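You operate a simulated robot arm through the tools that you are given. There is no shell and no other tool.

You run a simulated two-armed robot. Do the job below in one go: nothing can be reset, and whatever is moved stays where it is left.

Task
Refill the roller lane with both bins from the counter, lane set to 110 mm.
Fine: lower the gate before loading and lift it after; load at the high end and let them roll down.

It is judged by the outcome, as a careful person would: the job done as asked, and still so three seconds after it is handed in. It fails if anything else is knocked over, pushed out of place, dropped, spilled or broken.

Robot
Two 7-joint arms with fingered hands on one trunk that stands fixed in place. Base frame: the origin is at the foot of the trunk, x ahead of it, y to its left, z up. Readings come in m, rad, newtons and seconds.
The left shoulder is at [0.07, 0.14, 1.133], the right one opposite. With the tool pointing down near the work surface each hand reaches from about 0.1 to 0.38 m from the base axis, measured 20 degrees to its own side. Payload 3.9 kg a hand.
Tool frame (each hand has its own): the origin (TCP) lies between the finger pads and is the grasp point; the fingertips stand 0.029 m ahead of it; z points along the fingers, y is the line along which they close. The gripper opens to 0.1 m. The gripper's body begins 0.034 m behind the TCP. The gripper is a hand of 5 fingers: y runs from the thumb to the fingers, the wrist lies at [-0.015, -0.105, -0.177] in the tool frame.
Orientation is that of the tool frame in the base frame, as a unit quaternion [w, x, y, z]. With the fingers straight down and the wrist toward the robot, the tool's x, y and z point along [0, 1, 0], [1, 0, 0] and [0, 0, -1] of the base frame.

Tools
- The arms move only by the tool move_arm. It takes "left_deltas", "right_deltas" or both (then of equal length, played together; a hand with none holds still); each is text: rows parted by semicolons, each of 6 numbers parted by spaces: the turn, a rotation vector about the tool's x, y, z in units of 6 degrees (1.0 is 6 degrees), then the shift along the tool's x, y, z in units of 30 mm (1.0 is 30 mm). In form: ax ay az tx ty tz; .... A call has 1 to 20 rows; each row shifts and turns the commanded pose from where the row before left it, along the tool's axes as they then stand. A call with a number of a shift or a turn outside -1 to 1 is refused whole. Rows are played at 5 a second. More than 0.05 m and 0.15 rad between two rows, and nothing of the call is played. Where a pose cannot be reached the arm comes as near as it can. A force on the tool above 40 N (or 10 N above the force at the start of the call, whichever is more), or a blocked arm, ends the call early, and 0.2 s more pass. In this call time passes only in rows, and 0.2 s behind the last. It gives the time, the measured TCP pose, the force on the tool (base axes), the opening and the grip force at its end, in the units of the frame above (readings bear some noise), with the torque about the TCP (base axes, N m) and any sound that the robot's microphone picked up.
- Cameras (640 x 400 px; columns grow to the right, rows downward): "scene" is now at [0.141, 0.0073, 1.4828]; the picture's right is [-0.07, -1.00, 0.00], its down [-0.43, 0.03, -0.90] and it looks along [0.90, -0.06, -0.43] (base axes); focal length 214 px, centre (320, 200). "left" rides on the left gripper at [-0.066, -0.086, -0.121] in its tool frame; the picture's right is [-0.76, -0.31, 0.58], its down [0.59, -0.70, 0.40] and it looks along [0.28, 0.64, 0.71] (tool axes); focal length 247 px, centre (320, 200). "right" rides on the right gripper at [0.066, -0.086, -0.121] in its tool frame; the picture's right is [-0.76, 0.31, -0.58], its down [-0.59, -0.70, 0.40] and it looks along [-0.28, 0.64, 0.71] (tool axes); focal length 247 px, centre (320, 200). There is no depth. A picture from a camera that has moved, and an enlarged one, comes with that camera's place and axes in the base frame and with its lens. The place of the scene camera against the robot may be out by one fixed shift of up to 0.025 m in any direction.
- camera(camera): a new picture of that camera. The clock stands still meanwhile.
- lift_body(by): slides the trunk up (or, below 0, down) by that many m; the arms and the scene camera ride with it, the base frame stays. It gives what a move gives, with no picture.
- move_fingers(index, middle, ring, little, thumb_bend, thumb_turn, hand): sets how far each is bent, from 0 (flat) to 100 (curled in); at 30 the hand is open as for a grip, at 70 the pads meet at the TCP. One left out holds its place. A second passes; each finger stops where it meets its share of the squeeze, and holds until it gets a number again. It is the only way to open and close the hand. It gives what a move gives, with no picture; readings hold the bend of each and the force on index, middle, ring, little, thumb and palm. thumb_turn goes from beside the hand (0) to across from the fingers (100), as for a grip.
- head_to(pan, tilt): turns the head with the scene camera to pan (to the left, within 1.501 rad either way) and tilt (down, from -0.506 to 1.204), counted from straight ahead of the robot. It gives what a move gives.
- inspect(camera, box): a new picture of the part [left, top, right, bottom] of that camera's present view, enlarged. The clock stands still meanwhile.
- close_job(): hands the job in; it is judged then, once.

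Nothing tells you positions but the pictures and the camera data. Unless the task says otherwise, let go and move clear before handing in.

The tools are called by a JSON object that holds its "op" and its "data". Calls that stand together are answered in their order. move_arm: Moves the arms, as the interface text tells. Its arguments: {"type":"object","properties":{"left_deltas":{"type":"string"},"right_deltas":{"type":"string"}},"required":[]} The other tools are called the same way: lift_body (by) slides the trunk up or down; move_fingers (index, middle, ring, little, thumb_bend, thumb_turn, hand) moves the fingers one by one; head_to (pan, tilt) turns the head that bears the scene camera; camera (camera) takes a picture; inspect (camera, box) takes an enlarged picture of a part of a camera's view; close_job () hands the job in.

At the start:

```text
t: 0.0
left_position: [0.3453, 0.1187, 1.4867]
left_tool_rot: [0.0, 0.707, 0.707, 0.0]
left_force: [-0.2, -0.2, 0.1]
left_ft_torque: [-0.01, 0.0, 0.03]
left_width: 0.0997
left_grasp_force: 0.1
left_shape: jaw
left_bend: [30.0, 30.0, 30.0, 30.0, 30.0, 98.0]
left_finger forces: [0.0, 0.0, 0.0, 0.1, 0.0, 0.0]
right_position: [0.3463, -0.1194, 1.4783]
right_tool_rot: [0.0, 0.707, 0.707, -0.001]
right_force: [0.0, -0.9, -0.3]
right_ft_torque: [0.02, -0.02, 0.04]
right_width: 0.1
right_grasp_force: 0.0
right_shape: jaw
right_bend: [30.0, 30.0, 30.0, 30.0, 30.0, 98.0]
right_finger forces: [0.0, 0.0, 0.0, 0.0, 0.0, 0.0]
trunk travel left (down, up): [-0.775, 0.065]
head pan, tilt: [-0.07, 0.449]
```

scene: 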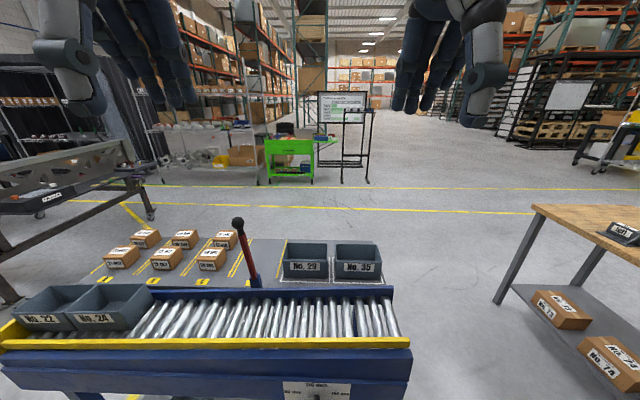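
right: 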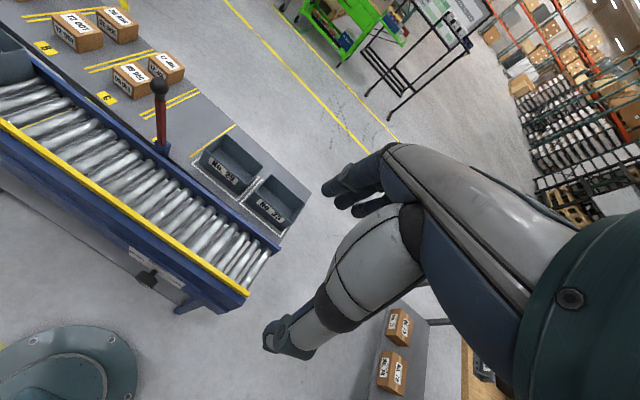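
left: 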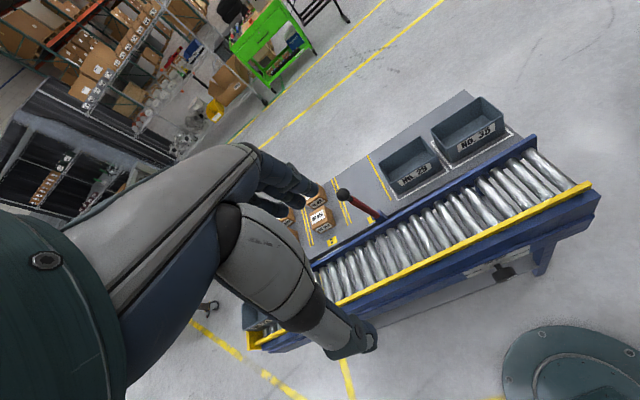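

I see a roller lane running left-right in front of the robot, with two bins (No. 22, No. 24) already at the left end, a red lever (gate) behind it, and two bins (No. 29, No. 35) on the counter behind the right end. I'll look closer at the lane, its label and its width setting before moving.

{"op": "inspect", "data": {"camera": "scene", "box": [240, 340, 420, 400]}}

{"op": "inspect", "data": {"camera": "scene", "box": [200, 210, 420, 350]}}

{"op": "inspect", "data": {"camera": "scene", "box": [0, 220, 240, 370]}}

{"op": "inspect", "data": {"camera": "right", "box": [100, 220, 260, 320]}}

{"op": "inspect", "data": {"camera": "left", "box": [440, 220, 600, 320]}}

```text
3.56 times, centred on (330, 370) of scene
camera zoom: at [0.141, 0.0073, 1.4828], right [-0.07, -1.0, 0.0], down [-0.43, 0.03, -0.9], along [0.9, -0.06, -0.43], focal length 763 px, centre (284, -404)
```

zoom: 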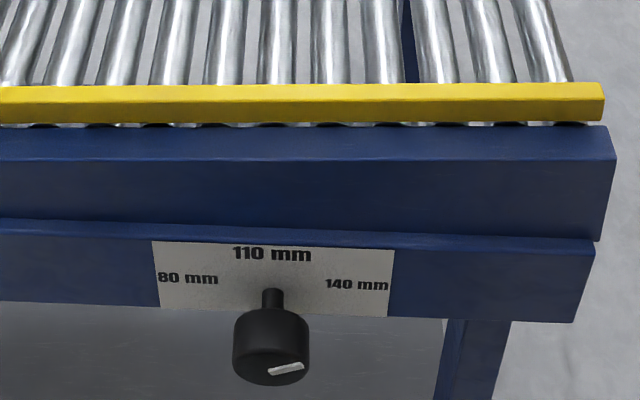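

```text
2.86 times, centred on (310, 280) of scene
camera zoom: at [0.141, 0.0073, 1.4828], right [-0.07, -1.0, 0.0], down [-0.43, 0.03, -0.9], along [0.9, -0.06, -0.43], focal length 613 px, centre (349, -29)
```

zoom: 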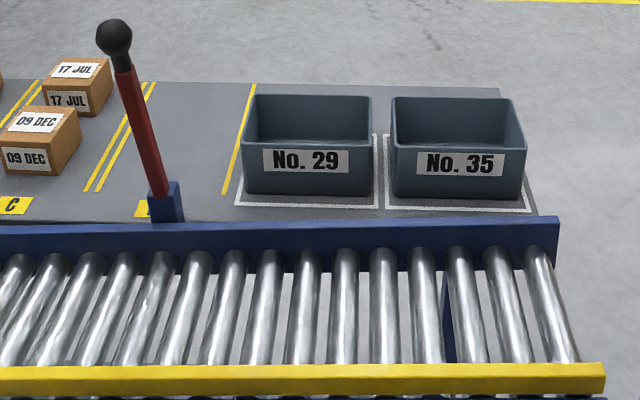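

```text
2.67 times, centred on (120, 295) of scene
camera zoom: at [0.141, 0.0073, 1.4828], right [-0.07, -1.0, 0.0], down [-0.43, 0.03, -0.9], along [0.9, -0.06, -0.43], focal length 572 px, centre (853, -53)
```

zoom: 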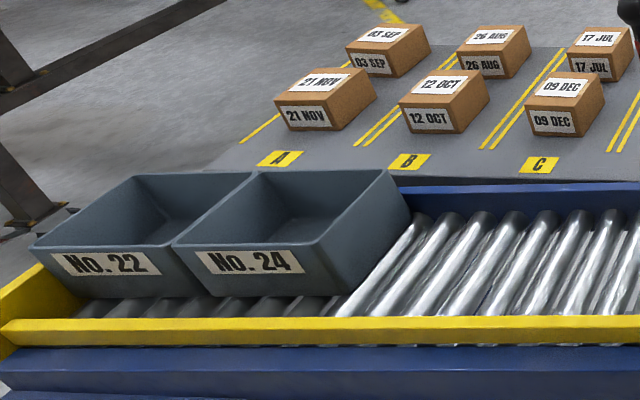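

```text
4.00 times, centred on (180, 270) of right
camera zoom: at [0.26, -0.0544, 1.5999], right [0.31, -0.76, 0.58], down [-0.7, -0.59, -0.4], along [0.64, -0.28, -0.71], focal length 988 px, centre (880, -80)
```

zoom: 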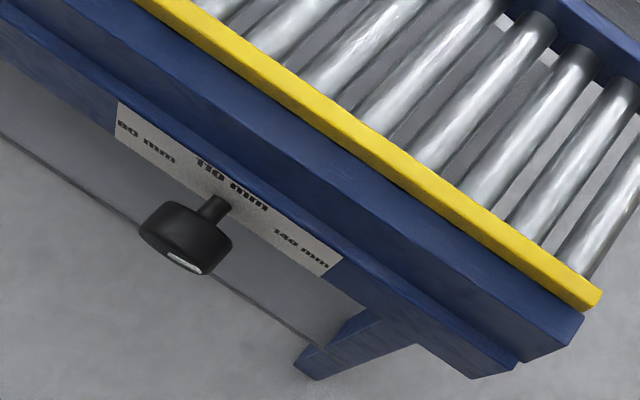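

```text
4.00 times, centred on (520, 270) of left
camera zoom: at [0.2602, 0.0535, 1.6071], right [-0.31, -0.76, -0.58], down [-0.7, 0.59, -0.4], along [0.64, 0.28, -0.71], focal length 988 px, centre (-480, -80)
```

zoom: 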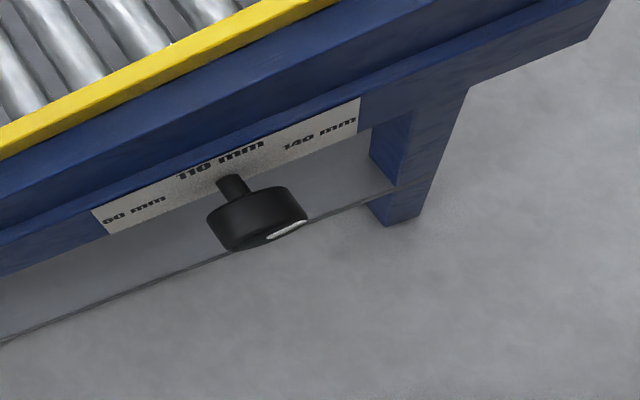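

The lane's front knob plate reads 80 / 110 / 140 mm, and I put the yellow rail's right end near (0.43, -0.22, 0.99) and the lever ball near (0.59, 0.16, 1.20). Next I'm looking closer at the knob pointer, the lever and the lane ends.

{"op": "inspect", "data": {"camera": "right", "box": [125, 240, 195, 284]}}

{"op": "inspect", "data": {"camera": "left", "box": [460, 250, 540, 300]}}

{"op": "inspect", "data": {"camera": "scene", "box": [200, 205, 300, 300]}}

{"op": "inspect", "data": {"camera": "right", "box": [100, 60, 220, 180]}}

{"op": "inspect", "data": {"camera": "left", "box": [230, 170, 430, 360]}}

{"op": "inspect", "data": {"camera": "scene", "box": [270, 230, 400, 310]}}

```text
9.09 times, centred on (160, 262) of right
camera zoom: at [0.26, -0.0544, 1.5999], right [0.31, -0.76, 0.58], down [-0.7, -0.59, -0.4], along [0.64, -0.28, -0.71], focal length 2245 px, centre (1774, -364)
```

zoom: 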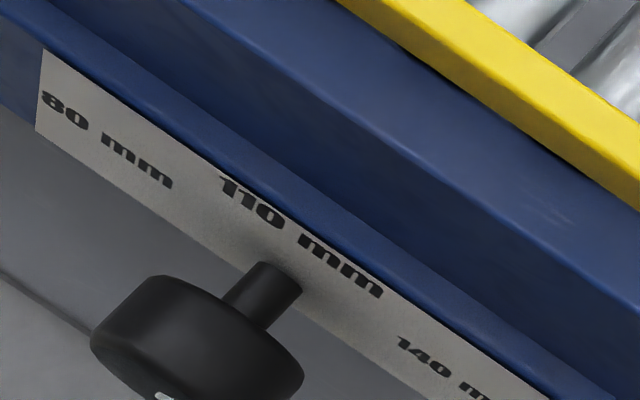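

```text
8.00 times, centred on (500, 275) of left
camera zoom: at [0.2602, 0.0535, 1.6071], right [-0.31, -0.76, -0.58], down [-0.7, 0.59, -0.4], along [0.64, 0.28, -0.71], focal length 1976 px, centre (-1120, -400)
```

zoom: 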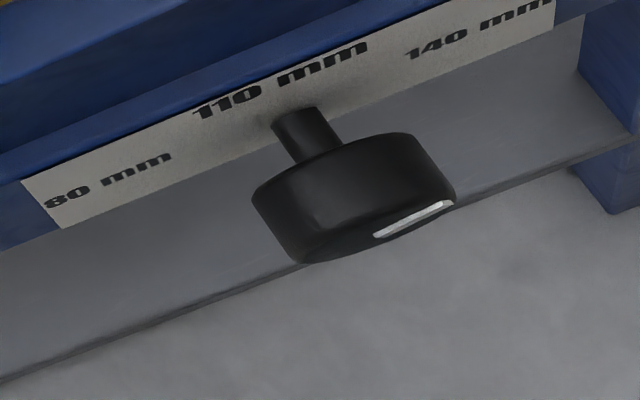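

```text
4.21 times, centred on (250, 252) of scene
camera zoom: at [0.141, 0.0073, 1.4828], right [-0.07, -1.0, 0.0], down [-0.43, 0.03, -0.9], along [0.9, -0.06, -0.43], focal length 903 px, centre (615, -21)
```

zoom: 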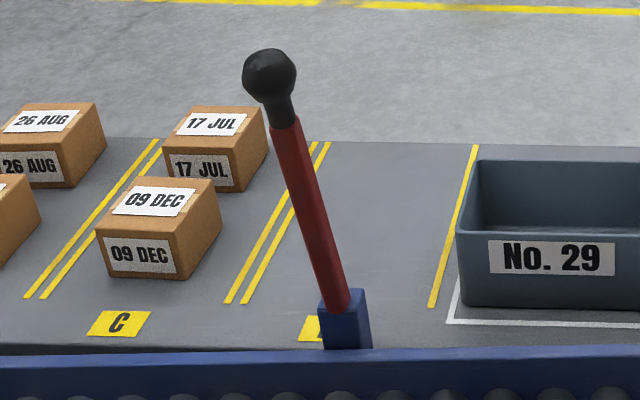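

```text
3.33 times, centred on (160, 120) of right
camera zoom: at [0.26, -0.0544, 1.5999], right [0.31, -0.76, 0.58], down [-0.7, -0.59, -0.4], along [0.64, -0.28, -0.71], focal length 823 px, centre (853, 467)
```

zoom: 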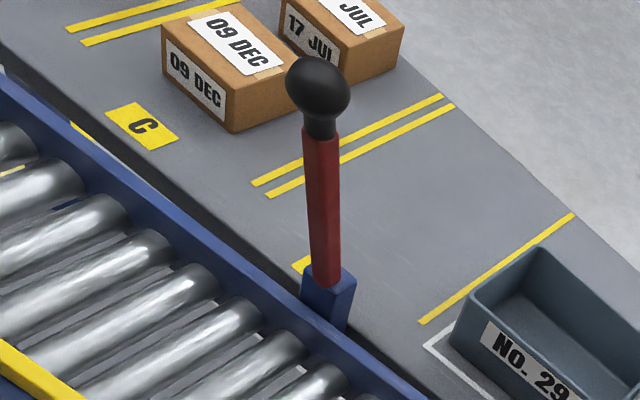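

```text
2.11 times, centred on (330, 265) of left
camera zoom: at [0.2602, 0.0535, 1.6071], right [-0.31, -0.76, -0.58], down [-0.7, 0.59, -0.4], along [0.64, 0.28, -0.71], focal length 520 px, centre (299, 63)
```

zoom: 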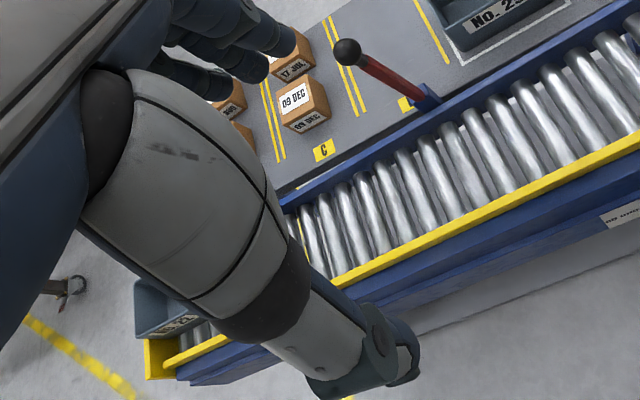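

```text
4.92 times, centred on (335, 270) of scene
camera zoom: at [0.141, 0.0073, 1.4828], right [-0.07, -1.0, 0.0], down [-0.43, 0.03, -0.9], along [0.9, -0.06, -0.43], focal length 1056 px, centre (246, -145)
```

zoom: 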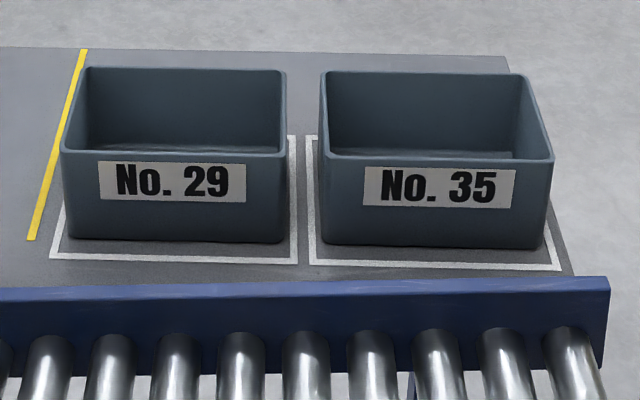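

The knob's white mark seems to point right toward 140 mm, so it will have to be turned to 110. I'll turn the head to see the gate, the low end and the lever better.

{"op": "head_to", "data": {"pan": 0.6, "tilt": 0.75}}

{"op": "camera", "data": {"camera": "scene"}}

```text
t: 1.1
left_position: [0.3461, 0.119, 1.4856]
left_tool_rot: [0.0, 0.708, 0.707, 0.0]
left_force: [0.8, 0.2, -0.8]
left_ft_torque: [0.03, -0.02, 0.04]
left_width: 0.0998
left_grasp_force: 0.0
left_shape: jaw
left_bend: [30.0, 30.0, 30.0, 30.0, 30.0, 98.0]
left_finger forces: [0.0, 0.1, 0.0, 0.1, 0.0, 0.0]
right_position: [0.3465, -0.1199, 1.4781]
right_tool_rot: [0.0, 0.707, 0.707, 0.001]
right_force: [0.3, 0.4, 0.8]
right_ft_torque: [0.02, 0.02, -0.02]
right_width: 0.0996
right_grasp_force: 0.1
right_shape: jaw
right_bend: [30.0, 30.0, 30.0, 30.0, 30.0, 98.0]
right_finger forces: [0.0, 0.0, 0.0, 0.0, 0.0, 0.0]
trunk travel left (down, up): [-0.775, 0.065]
head pan, tilt: [0.6, 0.75]
```

```text
taken
camera scene: at [0.1177, 0.0602, 1.4562], right [0.56, -0.83, 0.0], down [-0.56, -0.38, -0.73], along [0.6, 0.41, -0.68], focal length 214 px, centre (320, 200)
```

scene: 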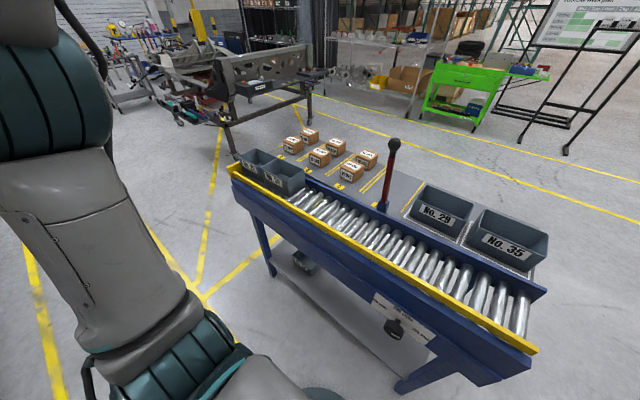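

{"op": "inspect", "data": {"camera": "scene", "box": [215, 125, 415, 250]}}

{"op": "inspect", "data": {"camera": "scene", "box": [340, 230, 560, 380]}}

{"op": "inspect", "data": {"camera": "scene", "box": [340, 130, 440, 230]}}

{"op": "inspect", "data": {"camera": "scene", "box": [240, 200, 420, 340]}}

```text
3.20 times, centred on (315, 188) of scene
camera zoom: at [0.1177, 0.0602, 1.4562], right [0.56, -0.83, 0.0], down [-0.56, -0.38, -0.73], along [0.6, 0.41, -0.68], focal length 686 px, centre (336, 240)
```

zoom: 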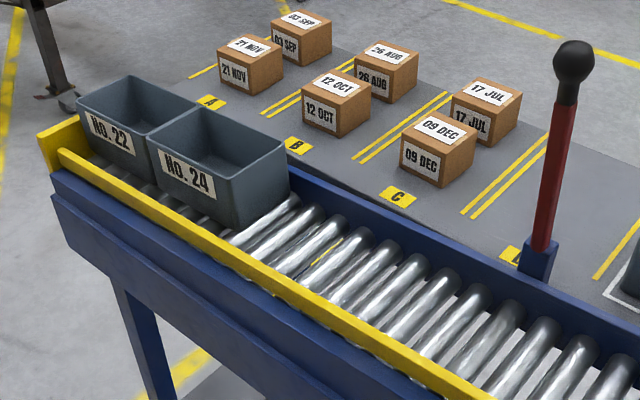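

```text
2.67 times, centred on (450, 305) of scene
camera zoom: at [0.1177, 0.0602, 1.4562], right [0.56, -0.83, 0.0], down [-0.56, -0.38, -0.73], along [0.6, 0.41, -0.68], focal length 572 px, centre (-27, -80)
```

zoom: 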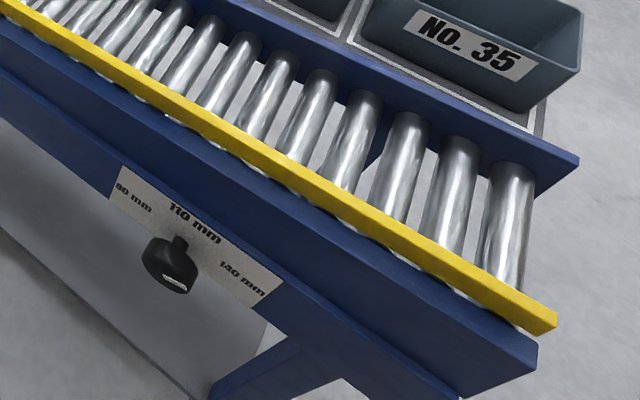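

```text
4.00 times, centred on (390, 180) of scene
camera zoom: at [0.1177, 0.0602, 1.4562], right [0.56, -0.83, 0.0], down [-0.56, -0.38, -0.73], along [0.6, 0.41, -0.68], focal length 858 px, centre (40, 280)
```

zoom: 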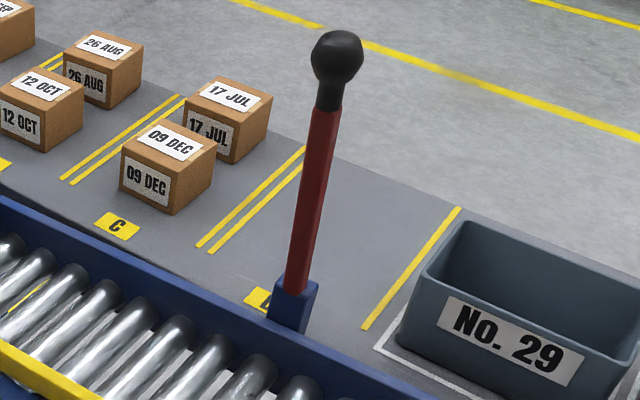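

```text
2.86 times, centred on (330, 270) of scene
camera zoom: at [0.1177, 0.0602, 1.4562], right [0.56, -0.83, 0.0], down [-0.56, -0.38, -0.73], along [0.6, 0.41, -0.68], focal length 613 px, centre (291, 0)
```

zoom: 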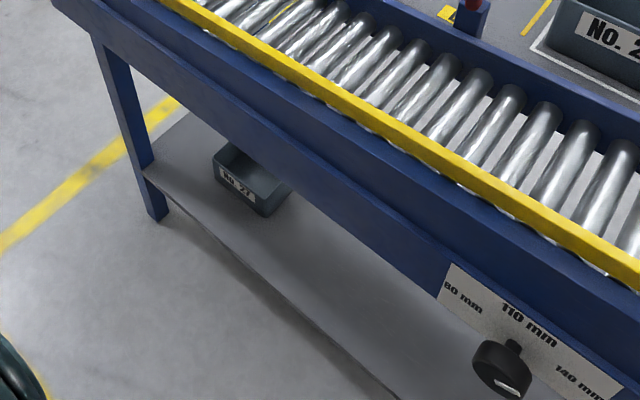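

There is also a bin No. 27 on the lower shelf, which isn't on the counter, so I leave it alone. I'll look to the right to check the workbench and the lane's high end.

{"op": "head_to", "data": {"pan": -0.6, "tilt": 0.75}}

{"op": "camera", "data": {"camera": "scene"}}

{"op": "inspect", "data": {"camera": "scene", "box": [440, 100, 640, 225]}}

{"op": "inspect", "data": {"camera": "scene", "box": [0, 150, 240, 300]}}

```text
t: 2.5
left_position: [0.3454, 0.1194, 1.4866]
left_tool_rot: [0.0, 0.707, 0.707, 0.0]
left_force: [0.2, -0.1, 0.9]
left_ft_torque: [-0.01, 0.0, -0.03]
left_width: 0.0998
left_grasp_force: 0.0
left_shape: jaw
left_bend: [30.0, 30.0, 30.0, 30.0, 30.0, 98.0]
left_finger forces: [0.0, 0.0, 0.0, 0.1, 0.0, 0.0]
right_position: [0.3457, -0.1194, 1.4777]
right_tool_rot: [0.001, 0.707, 0.707, 0.0]
right_force: [-0.4, -0.2, 0.6]
right_ft_torque: [0.0, 0.02, -0.01]
right_width: 0.0999
right_grasp_force: 0.1
right_shape: jaw
right_bend: [30.0, 30.0, 30.0, 30.0, 30.0, 98.0]
right_finger forces: [0.1, 0.0, 0.2, 0.0, 0.1, 0.0]
trunk travel left (down, up): [-0.775, 0.065]
head pan, tilt: [-0.6, 0.75]
```

```text
taken
camera scene: at [0.1176, -0.0332, 1.4562], right [-0.56, -0.83, 0.0], down [-0.56, 0.38, -0.73], along [0.6, -0.41, -0.68], focal length 214 px, centre (320, 200)
```

scene: 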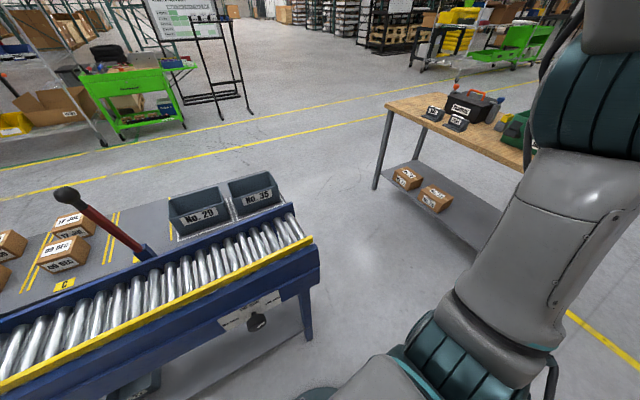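

```text
3.20 times, centred on (540, 162) of scene
camera zoom: at [0.1176, -0.0332, 1.4562], right [-0.56, -0.83, 0.0], down [-0.56, 0.38, -0.73], along [0.6, -0.41, -0.68], focal length 686 px, centre (-384, 320)
```

zoom: 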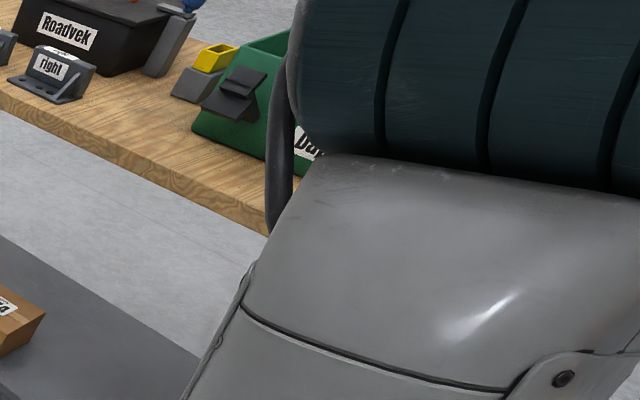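

```text
2.67 times, centred on (120, 225) of scene
camera zoom: at [0.1176, -0.0332, 1.4562], right [-0.56, -0.83, 0.0], down [-0.56, 0.38, -0.73], along [0.6, -0.41, -0.68], focal length 572 px, centre (853, 133)
```

zoom: 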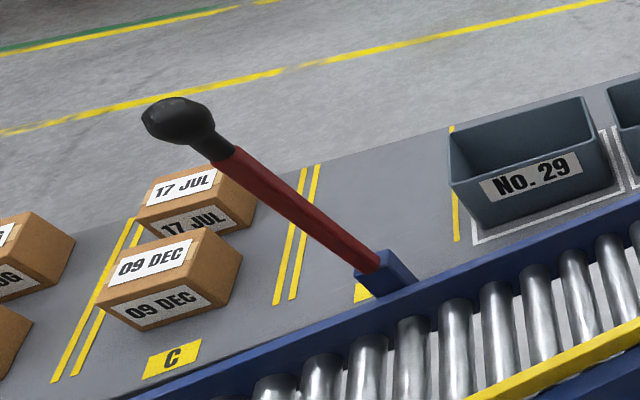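

The grey table behind the lane (lanes A–D) is the counter, and bins 29 and 35 stand there. The lever runs from about (0.625, 0.155, 1.00) up to (0.593, 0.16, 1.20). I'll lower the left hand to get its camera closer and search for the gate.

{"op": "move_arm", "data": {"left_deltas": "0 0 0 0 0 1; 0 0 0 0 0 1; 0 0 0 0 0 1; 0 0 0 0 0 1; 0 0 0 0 0 1; 0 0 0 0 0 1"}}

{"op": "camera", "data": {"camera": "left"}}

{"op": "camera", "data": {"camera": "right"}}

```text
t: 3.9
left_position: [0.3474, 0.1179, 1.3044]
left_tool_rot: [0.0, 0.707, 0.707, -0.001]
left_force: [-0.2, -0.8, -0.6]
left_ft_torque: [-0.04, -0.01, -0.02]
left_width: 0.0994
left_grasp_force: 0.1
left_shape: jaw
left_bend: [30.0, 30.0, 30.0, 30.0, 30.0, 98.0]
left_finger forces: [0.0, 0.0, 0.0, 0.0, 0.1, 0.0]
right_position: [0.3457, -0.1195, 1.4768]
right_tool_rot: [0.0, 0.707, 0.707, -0.001]
right_force: [0.3, 0.4, 0.5]
right_ft_torque: [-0.01, 0.03, -0.01]
right_width: 0.0997
right_grasp_force: 0.1
right_shape: jaw
right_bend: [30.0, 30.0, 30.0, 30.0, 30.0, 98.0]
right_finger forces: [0.0, 0.0, 0.1, 0.1, 0.0, 0.0]
trunk travel left (down, up): [-0.775, 0.065]
head pan, tilt: [-0.6, 0.75]
```

```text
taken
camera left: at [0.2612, 0.0515, 1.425], right [-0.31, -0.76, -0.58], down [-0.7, 0.59, -0.4], along [0.64, 0.28, -0.71], focal length 247 px, centre (320, 200)
```

left: 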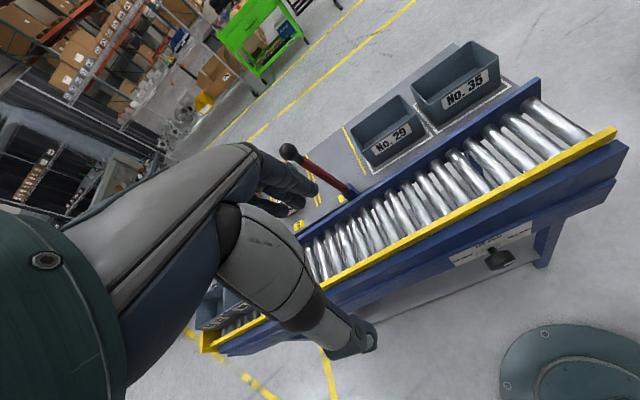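

```text
taken
camera right: at [0.2602, -0.0543, 1.5999], right [0.31, -0.76, 0.58], down [-0.7, -0.59, -0.4], along [0.64, -0.28, -0.71], focal length 247 px, centre (320, 200)
```

right: 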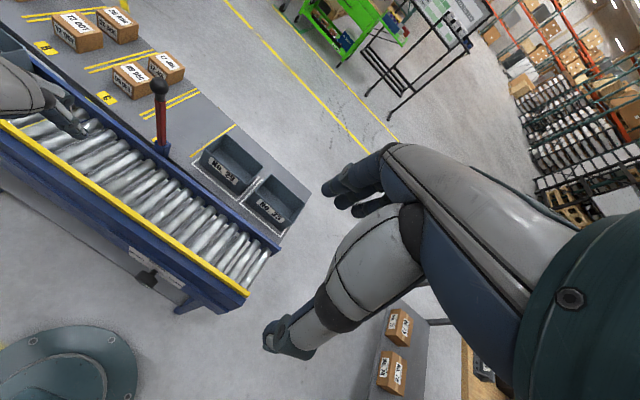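

{"op": "inspect", "data": {"camera": "left", "box": [270, 130, 430, 290]}}

{"op": "inspect", "data": {"camera": "left", "box": [420, 60, 640, 280]}}

{"op": "inspect", "data": {"camera": "left", "box": [470, 230, 530, 280]}}

```text
2.50 times, centred on (350, 210) of left
camera zoom: at [0.2612, 0.0515, 1.425], right [-0.31, -0.76, -0.58], down [-0.7, 0.59, -0.4], along [0.64, 0.28, -0.71], focal length 617 px, centre (245, 175)
```

zoom: 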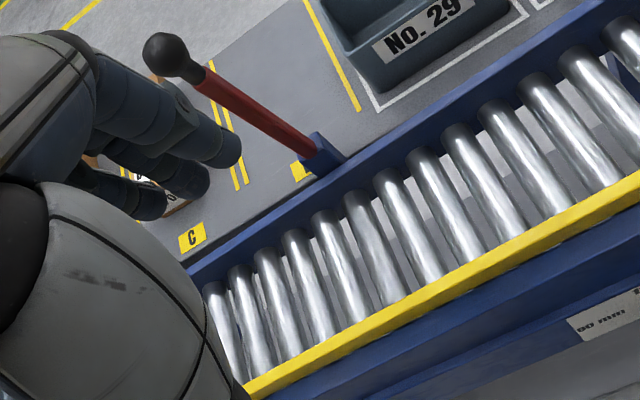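

```text
1.82 times, centred on (530, 170) of left
camera zoom: at [0.2612, 0.0515, 1.425], right [-0.31, -0.76, -0.58], down [-0.7, 0.59, -0.4], along [0.64, 0.28, -0.71], focal length 449 px, centre (-62, 254)
```

zoom: 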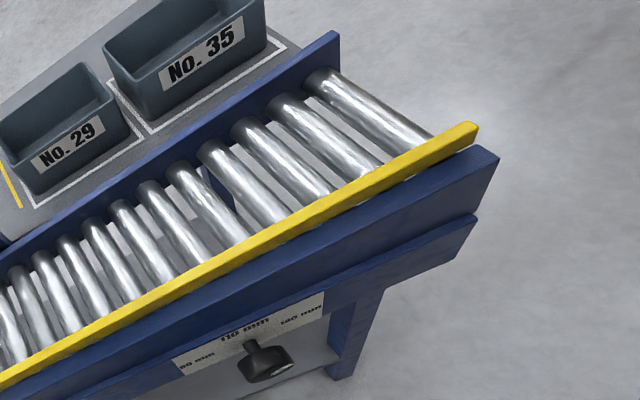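

```text
8.00 times, centred on (500, 255) of left
camera zoom: at [0.2612, 0.0515, 1.425], right [-0.31, -0.76, -0.58], down [-0.7, 0.59, -0.4], along [0.64, 0.28, -0.71], focal length 1976 px, centre (-1120, -240)
```

zoom: 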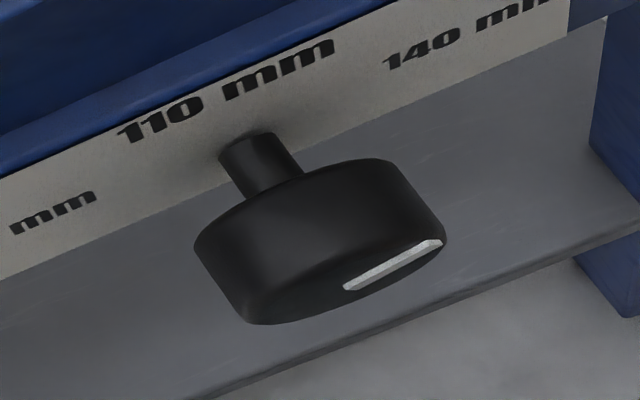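

The counter top is at about z = 0.935. Bin 35 spans x 0.65–0.735 and y -0.10 to -0.245, with its rim near z = 1.02, and the rear rail top is near z = 1.03 at the right end. I'll test how far forward the right hand reaches with the tool down, in free space above the lane.

{"op": "move_arm", "data": {"right_deltas": "0 0 0 0 0 1; 0 0 0 0 0 1; 0 0 0 0 0 1; 0 0 0 0 0 1; 0 0 0 0 1 0; 0 0 0 0 1 0; 0 0 0 0 1 0; 0 0 0 0 1 0; 0 0 0 0 1 0; 0 0 0 0 1 0; 0 0 0 0 1 0; 0 0 0 0 1 0"}}

{"op": "camera", "data": {"camera": "right"}}

```text
t: 6.5
left_position: [0.3494, 0.1176, 1.3052]
left_tool_rot: [0.0, 0.707, 0.707, -0.001]
left_force: [0.1, 0.3, -0.2]
left_ft_torque: [-0.03, 0.04, 0.0]
left_width: 0.0996
left_grasp_force: 0.1
left_shape: jaw
left_bend: [30.0, 30.0, 30.0, 30.0, 30.0, 98.0]
left_finger forces: [0.0, 0.0, 0.0, 0.1, 0.0, 0.0]
right_position: [0.5919, -0.1185, 1.3558]
right_tool_rot: [-0.001, 0.707, 0.707, 0.0]
right_force: [-0.2, 0.1, 0.5]
right_ft_torque: [-0.01, -0.02, -0.01]
right_width: 0.0999
right_grasp_force: 0.1
right_shape: jaw
right_bend: [30.0, 30.0, 30.0, 30.0, 30.0, 98.0]
right_finger forces: [0.1, 0.0, 0.1, 0.0, 0.1, 0.0]
trunk travel left (down, up): [-0.775, 0.065]
head pan, tilt: [-0.6, 0.75]
```

```text
taken
camera right: at [0.505, -0.0536, 1.4791], right [0.31, -0.76, 0.58], down [-0.7, -0.59, -0.4], along [0.64, -0.28, -0.71], focal length 247 px, centre (320, 200)
```

right: 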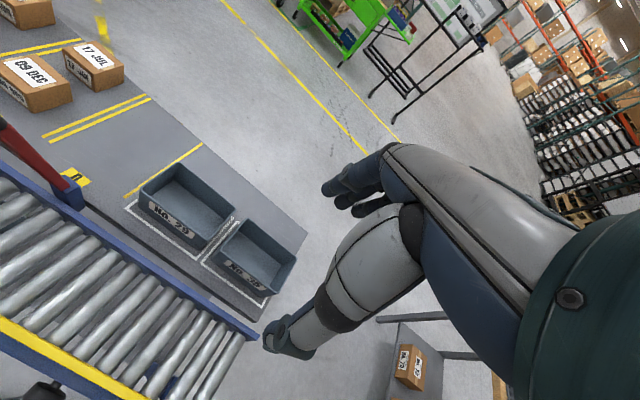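

Tool-down reach at this height relative to the shoulder is good (x = 0.59). I'll push farther forward to find the limit before choosing a trunk height.

{"op": "move_arm", "data": {"right_deltas": "0 0 0 0 1 0; 0 0 0 0 1 0; 0 0 0 0 1 0; 0 0 0 0 1 0"}}

{"op": "camera", "data": {"camera": "right"}}

{"op": "camera", "data": {"camera": "scene"}}

```text
t: 7.5
left_position: [0.3454, 0.115, 1.3054]
left_tool_rot: [0.0, 0.707, 0.708, 0.0]
left_force: [-0.8, 0.2, 0.7]
left_ft_torque: [0.01, -0.02, -0.01]
left_width: 0.0999
left_grasp_force: 0.0
left_shape: jaw
left_bend: [30.0, 30.0, 30.0, 30.0, 30.0, 98.0]
left_finger forces: [0.0, 0.0, 0.0, 0.0, 0.0, 0.0]
right_position: [0.6675, -0.1285, 1.3417]
right_tool_rot: [0.001, 0.706, 0.708, 0.001]
right_force: [0.6, -0.1, 0.5]
right_ft_torque: [-0.03, 0.02, 0.0]
right_width: 0.0996
right_grasp_force: 0.0
right_shape: jaw
right_bend: [30.0, 30.0, 30.0, 30.0, 30.0, 98.0]
right_finger forces: [0.1, 0.0, 0.0, 0.1, 0.0, 0.1]
right hand out of reach, approached as far as the arm can: row 3, 4
trunk travel left (down, up): [-0.775, 0.065]
head pan, tilt: [-0.6, 0.75]
```

```text
taken
camera right: at [0.5808, -0.0642, 1.4628], right [0.31, -0.76, 0.58], down [-0.7, -0.59, -0.4], along [0.64, -0.28, -0.71], focal length 247 px, centre (320, 200)
```

right: 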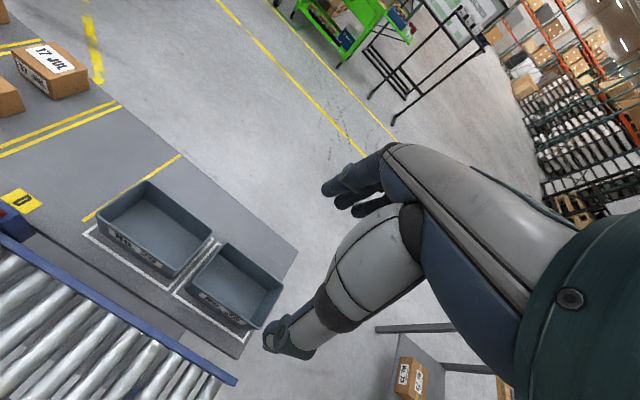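

```text
taken
camera scene: at [0.1168, -0.034, 1.4563], right [-0.57, -0.82, 0.0], down [-0.56, 0.39, -0.73], along [0.6, -0.41, -0.68], focal length 214 px, centre (320, 200)
```

scene: 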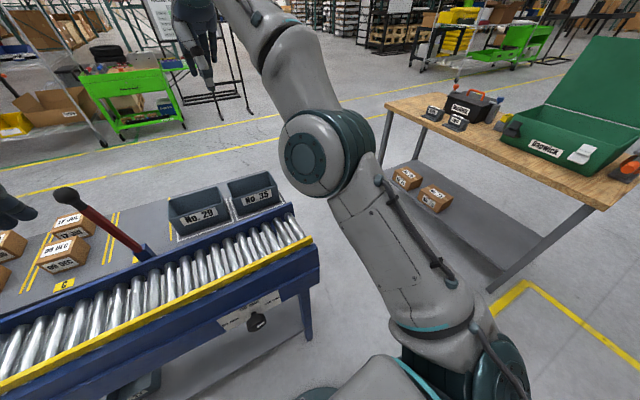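

Tool-down reach goes to x ≈ 0.667 at 0.21 m above the shoulder, so lowering the trunk will let me grip bins by the front wall from above. Next I'll bring the left hand lower and nearer to look closely at the lane by the lever for the gate.

{"op": "move_arm", "data": {"left_deltas": "0 0 0 0 0 1; 0 0 0 0 0 1; 0 0 0 0 0 1; 0 0 0 0 0 1; 0 0 0 0 1 1"}}

{"op": "camera", "data": {"camera": "left"}}

{"op": "inspect", "data": {"camera": "left", "box": [280, 100, 480, 260]}}

```text
t: 8.7
left_position: [0.3786, 0.1183, 1.1557]
left_tool_rot: [-0.001, 0.707, 0.707, 0.0]
left_force: [1.1, -0.7, -0.1]
left_ft_torque: [0.02, 0.0, 0.01]
left_width: 0.0999
left_grasp_force: 0.0
left_shape: jaw
left_bend: [30.0, 30.0, 30.0, 30.0, 30.0, 98.0]
left_finger forces: [0.0, 0.0, 0.0, 0.0, 0.0, 0.1]
right_position: [0.6699, -0.1298, 1.3402]
right_tool_rot: [0.001, 0.707, 0.707, 0.0]
right_force: [-0.3, 0.0, -0.5]
right_ft_torque: [-0.01, 0.03, -0.02]
right_width: 0.1
right_grasp_force: 0.0
right_shape: jaw
right_bend: [30.0, 30.0, 30.0, 30.0, 30.0, 98.0]
right_finger forces: [0.1, 0.0, 0.0, 0.0, 0.0, 0.1]
trunk travel left (down, up): [-0.775, 0.065]
head pan, tilt: [-0.6, 0.75]
```

```text
taken
camera left: at [0.2926, 0.0533, 1.2765], right [-0.31, -0.76, -0.58], down [-0.7, 0.59, -0.4], along [0.64, 0.28, -0.71], focal length 247 px, centre (320, 200)
```

left: 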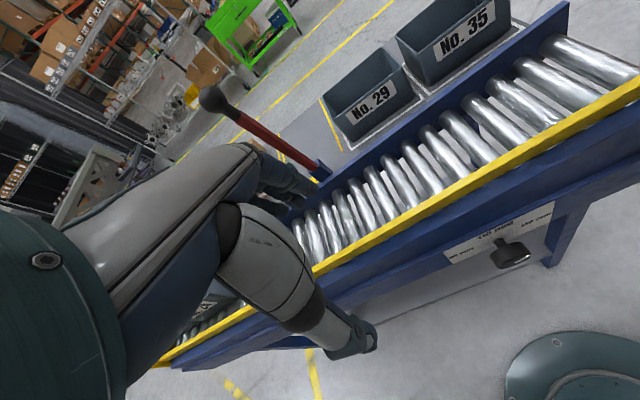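

```text
2.50 times, centred on (380, 180) of left
camera zoom: at [0.2926, 0.0533, 1.2765], right [-0.31, -0.76, -0.58], down [-0.7, 0.59, -0.4], along [0.64, 0.28, -0.71], focal length 617 px, centre (170, 250)
```

zoom: 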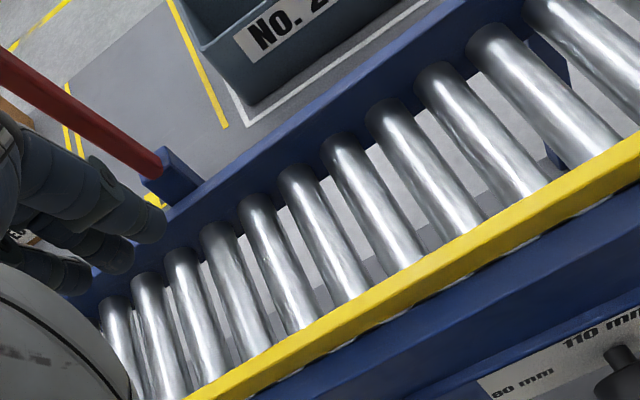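

No gate plate is visible near the lever. I'll yaw the left hand and back it off to see the low end of the lane, and retract the right hand.

{"op": "move_arm", "data": {"left_deltas": "0 0 -1 0 -1 -1; 0 0 -1 0 -1 -1; 0 0 -1 0.5 0 -1; 0 0 -1 0.5 0 0; 0 0 -1 0.5 0 0; 0 0 -1 0.5 0 0; 0 0 -1 0 0 0", "right_deltas": "0 0 0 0 -1 0; 0 0 0 0 -1 0; 0 0 0 0 -1 0; 0 0 0 0 -1 0; 0 0 0 0 -1 0; 0 0 0 0 -1 0; 0 0 0 0 -1 0"}}

{"op": "camera", "data": {"camera": "left"}}

{"op": "camera", "data": {"camera": "right"}}

```text
t: 10.2
left_position: [0.2954, 0.1711, 1.2467]
left_tool_rot: [0.0, 0.407, 0.914, 0.001]
left_force: [0.7, -0.3, 0.6]
left_ft_torque: [0.03, -0.02, 0.01]
left_width: 0.0999
left_grasp_force: 0.0
left_shape: jaw
left_bend: [30.0, 30.0, 30.0, 30.0, 30.0, 98.0]
left_finger forces: [0.0, 0.0, 0.0, 0.0, 0.0, 0.1]
right_position: [0.4555, -0.131, 1.3416]
right_tool_rot: [0.0, 0.707, 0.707, 0.002]
right_force: [-0.9, -0.5, -0.3]
right_ft_torque: [0.03, 0.0, 0.03]
right_width: 0.1
right_grasp_force: 0.0
right_shape: jaw
right_bend: [30.0, 30.0, 30.0, 30.0, 30.0, 98.0]
right_finger forces: [0.1, 0.1, 0.1, 0.0, 0.0, 0.0]
trunk travel left (down, up): [-0.775, 0.065]
head pan, tilt: [-0.6, 0.75]
```

```text
taken
camera left: at [0.2753, 0.0644, 1.3676], right [0.28, -0.77, -0.58], down [-0.92, -0.03, -0.4], along [0.29, 0.64, -0.71], focal length 247 px, centre (320, 200)
```

left: 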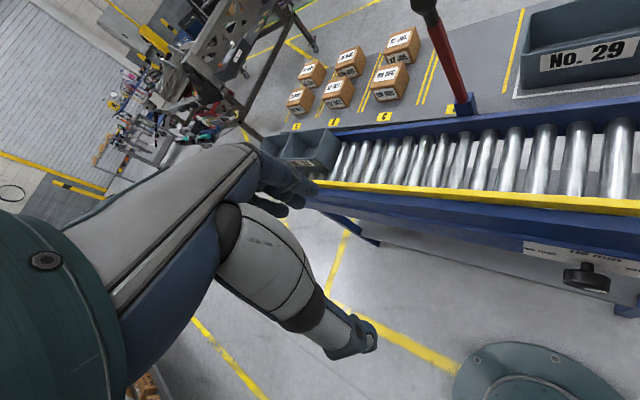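

```text
taken
camera right: at [0.3696, -0.0653, 1.4624], right [0.3, -0.76, 0.58], down [-0.7, -0.59, -0.4], along [0.64, -0.28, -0.71], focal length 247 px, centre (320, 200)
```

right: 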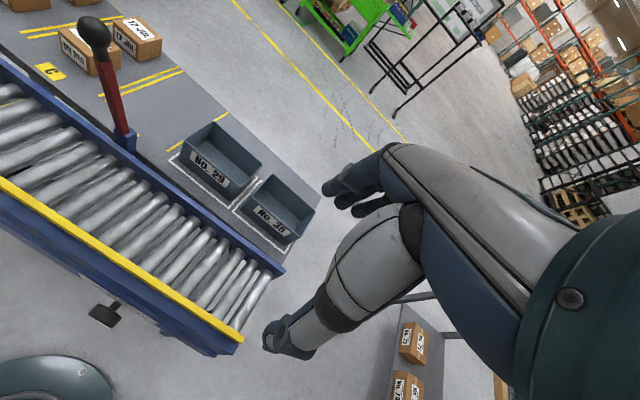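

{"op": "inspect", "data": {"camera": "left", "box": [240, 80, 480, 230]}}

{"op": "inspect", "data": {"camera": "left", "box": [480, 100, 640, 320]}}

{"op": "head_to", "data": {"pan": 0.5, "tilt": 0.5}}

{"op": "camera", "data": {"camera": "scene"}}

```text
2.67 times, centred on (360, 155) of left
camera zoom: at [0.2753, 0.0644, 1.3676], right [0.28, -0.77, -0.58], down [-0.92, -0.03, -0.4], along [0.29, 0.64, -0.71], focal length 659 px, centre (213, 320)
```

zoom: 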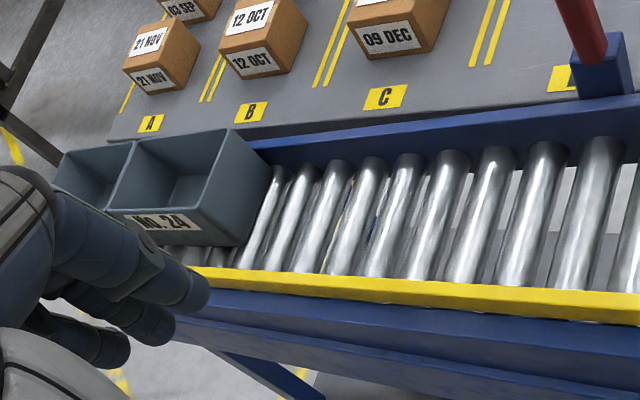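

```text
1.82 times, centred on (560, 210) of left
camera zoom: at [0.2753, 0.0644, 1.3676], right [0.28, -0.77, -0.58], down [-0.92, -0.03, -0.4], along [0.29, 0.64, -0.71], focal length 449 px, centre (-116, 182)
```

zoom: 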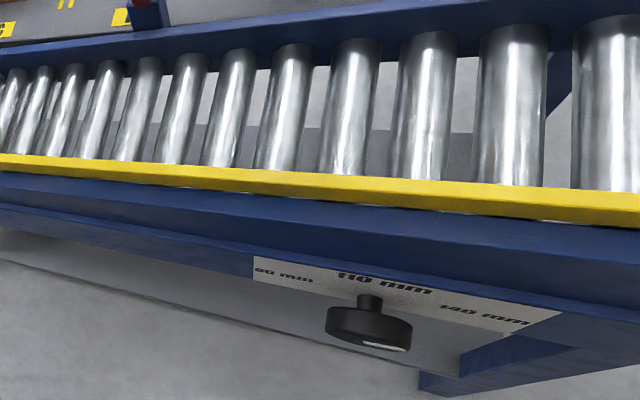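

```text
t: 11.6
left_position: [0.2966, 0.1732, 1.2461]
left_tool_rot: [0.001, 0.407, 0.913, 0.001]
left_force: [0.3, 0.5, 1.1]
left_ft_torque: [0.04, -0.02, -0.02]
left_width: 0.1001
left_grasp_force: 0.1
left_shape: jaw
left_bend: [30.0, 30.0, 30.0, 30.0, 30.0, 98.0]
left_finger forces: [0.1, 0.0, 0.0, 0.1, 0.0, 0.1]
right_position: [0.4565, -0.1273, 1.3404]
right_tool_rot: [0.0, 0.707, 0.708, -0.001]
right_force: [0.8, 0.2, 0.3]
right_ft_torque: [-0.04, -0.02, -0.02]
right_width: 0.0997
right_grasp_force: 0.0
right_shape: jaw
right_bend: [30.0, 30.0, 30.0, 30.0, 30.0, 98.0]
right_finger forces: [0.0, 0.1, 0.0, 0.0, 0.0, 0.0]
trunk travel left (down, up): [-0.775, 0.065]
head pan, tilt: [0.499, 0.499]
```

```text
taken
camera scene: at [0.1292, 0.0572, 1.4781], right [0.48, -0.88, 0.0], down [-0.42, -0.23, -0.88], along [0.77, 0.42, -0.48], focal length 214 px, centre (320, 200)
```

scene: 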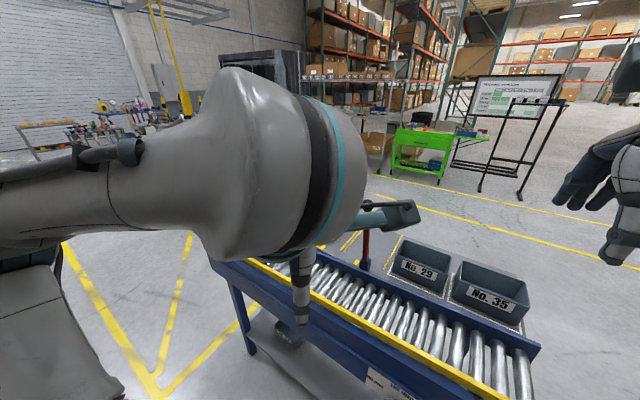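

I see no plate across the lane, so the red bar on the rear rail is most likely a barrier-type gate, now standing up, that swings down across the lane. I'll raise and retract both hands so I can lower the trunk and get a frontal view of the knob and under the lane.

{"op": "move_arm", "data": {"left_deltas": "0 0 1 0 0 -1; 0 0 1 0 0 -1; 0 0 1 0 0 -1; 0 0 1 0 0 -1; 0 0 1 0 0 -1; 0 0 1 0 0 -1; 0 0 1 0 0 0", "right_deltas": "0 0 0 0 -1 -1; 0 0 0 0 -1 -1; 0 0 0 0 -1 -1; 0 0 0 0 -1 0; 0 0 0 0 -1 0; 0 0 0 0 0 0; 0 0 0 0 0 0"}}

{"op": "lift_body", "data": {"by": -0.4}}

{"op": "head_to", "data": {"pan": 0.0, "tilt": 0.45}}

{"op": "camera", "data": {"camera": "scene"}}

```text
t: 13.2
left_position: [0.2948, 0.1744, 1.4272]
left_tool_rot: [0.0, 0.708, 0.706, 0.0]
left_force: [-0.1, -0.7, 0.3]
left_ft_torque: [-0.02, -0.01, -0.04]
left_width: 0.0999
left_grasp_force: 0.0
left_shape: jaw
left_bend: [30.0, 30.0, 30.0, 30.0, 30.0, 98.0]
left_finger forces: [0.0, 0.0, 0.1, 0.0, 0.0, 0.0]
right_position: [0.3055, -0.1238, 1.4284]
right_tool_rot: [0.0, 0.707, 0.707, 0.001]
right_force: [0.1, 0.6, 0.1]
right_ft_torque: [0.0, -0.03, -0.02]
right_width: 0.0999
right_grasp_force: 0.2
right_shape: jaw
right_bend: [30.0, 30.0, 30.0, 30.0, 30.0, 98.0]
right_finger forces: [0.1, 0.0, 0.1, 0.0, 0.0, 0.0]
trunk travel left (down, up): [-0.775, 0.065]
head pan, tilt: [0.499, 0.499]
```

```text
t: 17.0
left_position: [0.2965, 0.1733, 1.0269]
left_tool_rot: [0.0, 0.707, 0.707, 0.0]
left_force: [0.1, 0.2, 0.8]
left_ft_torque: [0.0, -0.01, -0.02]
left_width: 0.0999
left_grasp_force: 0.0
left_shape: jaw
left_bend: [30.0, 30.0, 30.0, 30.0, 30.0, 98.0]
left_finger forces: [0.1, 0.1, 0.1, 0.1, 0.1, 0.0]
right_position: [0.306, -0.126, 1.0286]
right_tool_rot: [0.001, 0.707, 0.708, -0.001]
right_force: [0.9, -0.2, -0.7]
right_ft_torque: [-0.03, -0.01, -0.01]
right_width: 0.1001
right_grasp_force: 0.1
right_shape: jaw
right_bend: [30.0, 30.0, 30.0, 30.0, 30.0, 98.0]
right_finger forces: [0.0, 0.0, 0.0, 0.0, 0.0, 0.1]
trunk travel left (down, up): [-0.375, 0.465]
head pan, tilt: [0.499, 0.499]
```

```text
t: 17.9
left_position: [0.2961, 0.1738, 1.0269]
left_tool_rot: [0.0, 0.708, 0.707, 0.001]
left_force: [0.0, 0.6, 0.0]
left_ft_torque: [-0.02, 0.0, -0.05]
left_width: 0.0997
left_grasp_force: 0.1
left_shape: jaw
left_bend: [30.0, 30.0, 30.0, 30.0, 30.0, 98.0]
left_finger forces: [0.0, 0.1, 0.0, 0.0, 0.0, 0.0]
right_position: [0.3065, -0.1257, 1.0278]
right_tool_rot: [-0.001, 0.707, 0.707, 0.0]
right_force: [-0.3, -0.2, 0.4]
right_ft_torque: [0.0, -0.02, 0.02]
right_width: 0.1
right_grasp_force: 0.1
right_shape: jaw
right_bend: [30.0, 30.0, 30.0, 30.0, 30.0, 98.0]
right_finger forces: [0.0, 0.1, 0.1, 0.0, 0.0, 0.1]
trunk travel left (down, up): [-0.375, 0.465]
head pan, tilt: [0.0, 0.45]
```

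```text
taken
camera scene: at [0.1411, 0.0136, 1.0826], right [0.0, -1.0, 0.0], down [-0.44, 0.0, -0.9], along [0.9, 0.0, -0.44], focal length 214 px, centre (320, 200)
```

scene: 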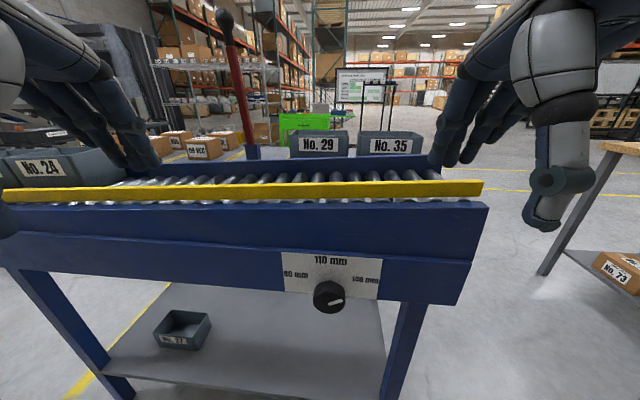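

{"op": "inspect", "data": {"camera": "scene", "box": [270, 240, 400, 321]}}

{"op": "inspect", "data": {"camera": "scene", "box": [120, 120, 360, 270]}}

{"op": "inspect", "data": {"camera": "scene", "box": [300, 120, 500, 245]}}

{"op": "inspect", "data": {"camera": "scene", "box": [0, 130, 200, 255]}}

```text
4.92 times, centred on (335, 280) of scene
camera zoom: at [0.1411, 0.0136, 1.0826], right [0.0, -1.0, 0.0], down [-0.44, 0.0, -0.9], along [0.9, 0.0, -0.44], focal length 1056 px, centre (246, -196)
```

zoom: 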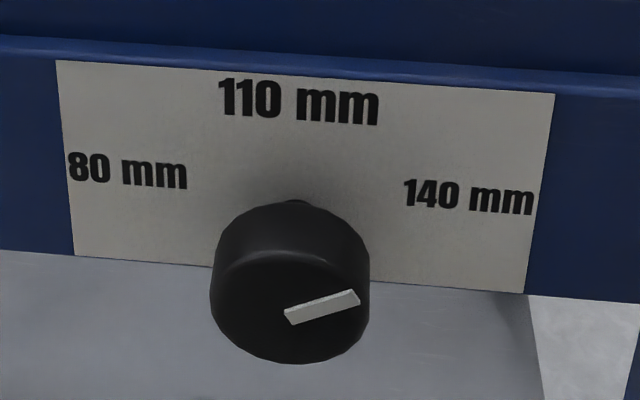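

```text
2.67 times, centred on (240, 195) of scene
camera zoom: at [0.1411, 0.0136, 1.0826], right [0.0, -1.0, 0.0], down [-0.44, 0.0, -0.9], along [0.9, 0.0, -0.44], focal length 572 px, centre (533, 213)
```

zoom: 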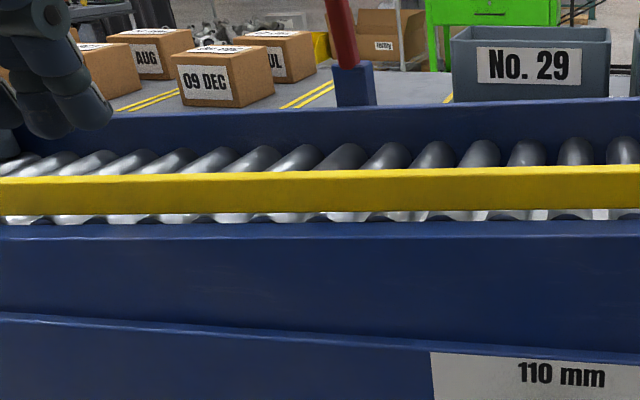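

```text
3.20 times, centred on (400, 182) of scene
camera zoom: at [0.1411, 0.0136, 1.0826], right [0.0, -1.0, 0.0], down [-0.44, 0.0, -0.9], along [0.9, 0.0, -0.44], focal length 686 px, centre (64, 256)
```

zoom: 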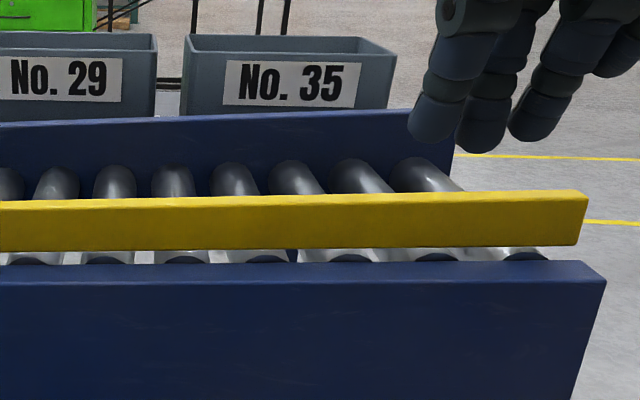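

```text
3.20 times, centred on (100, 192) of scene
camera zoom: at [0.1411, 0.0136, 1.0826], right [0.0, -1.0, 0.0], down [-0.44, 0.0, -0.9], along [0.9, 0.0, -0.44], focal length 686 px, centre (1024, 224)
```

zoom: 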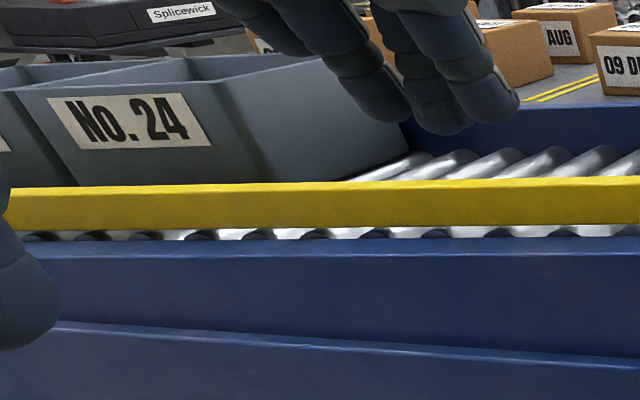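

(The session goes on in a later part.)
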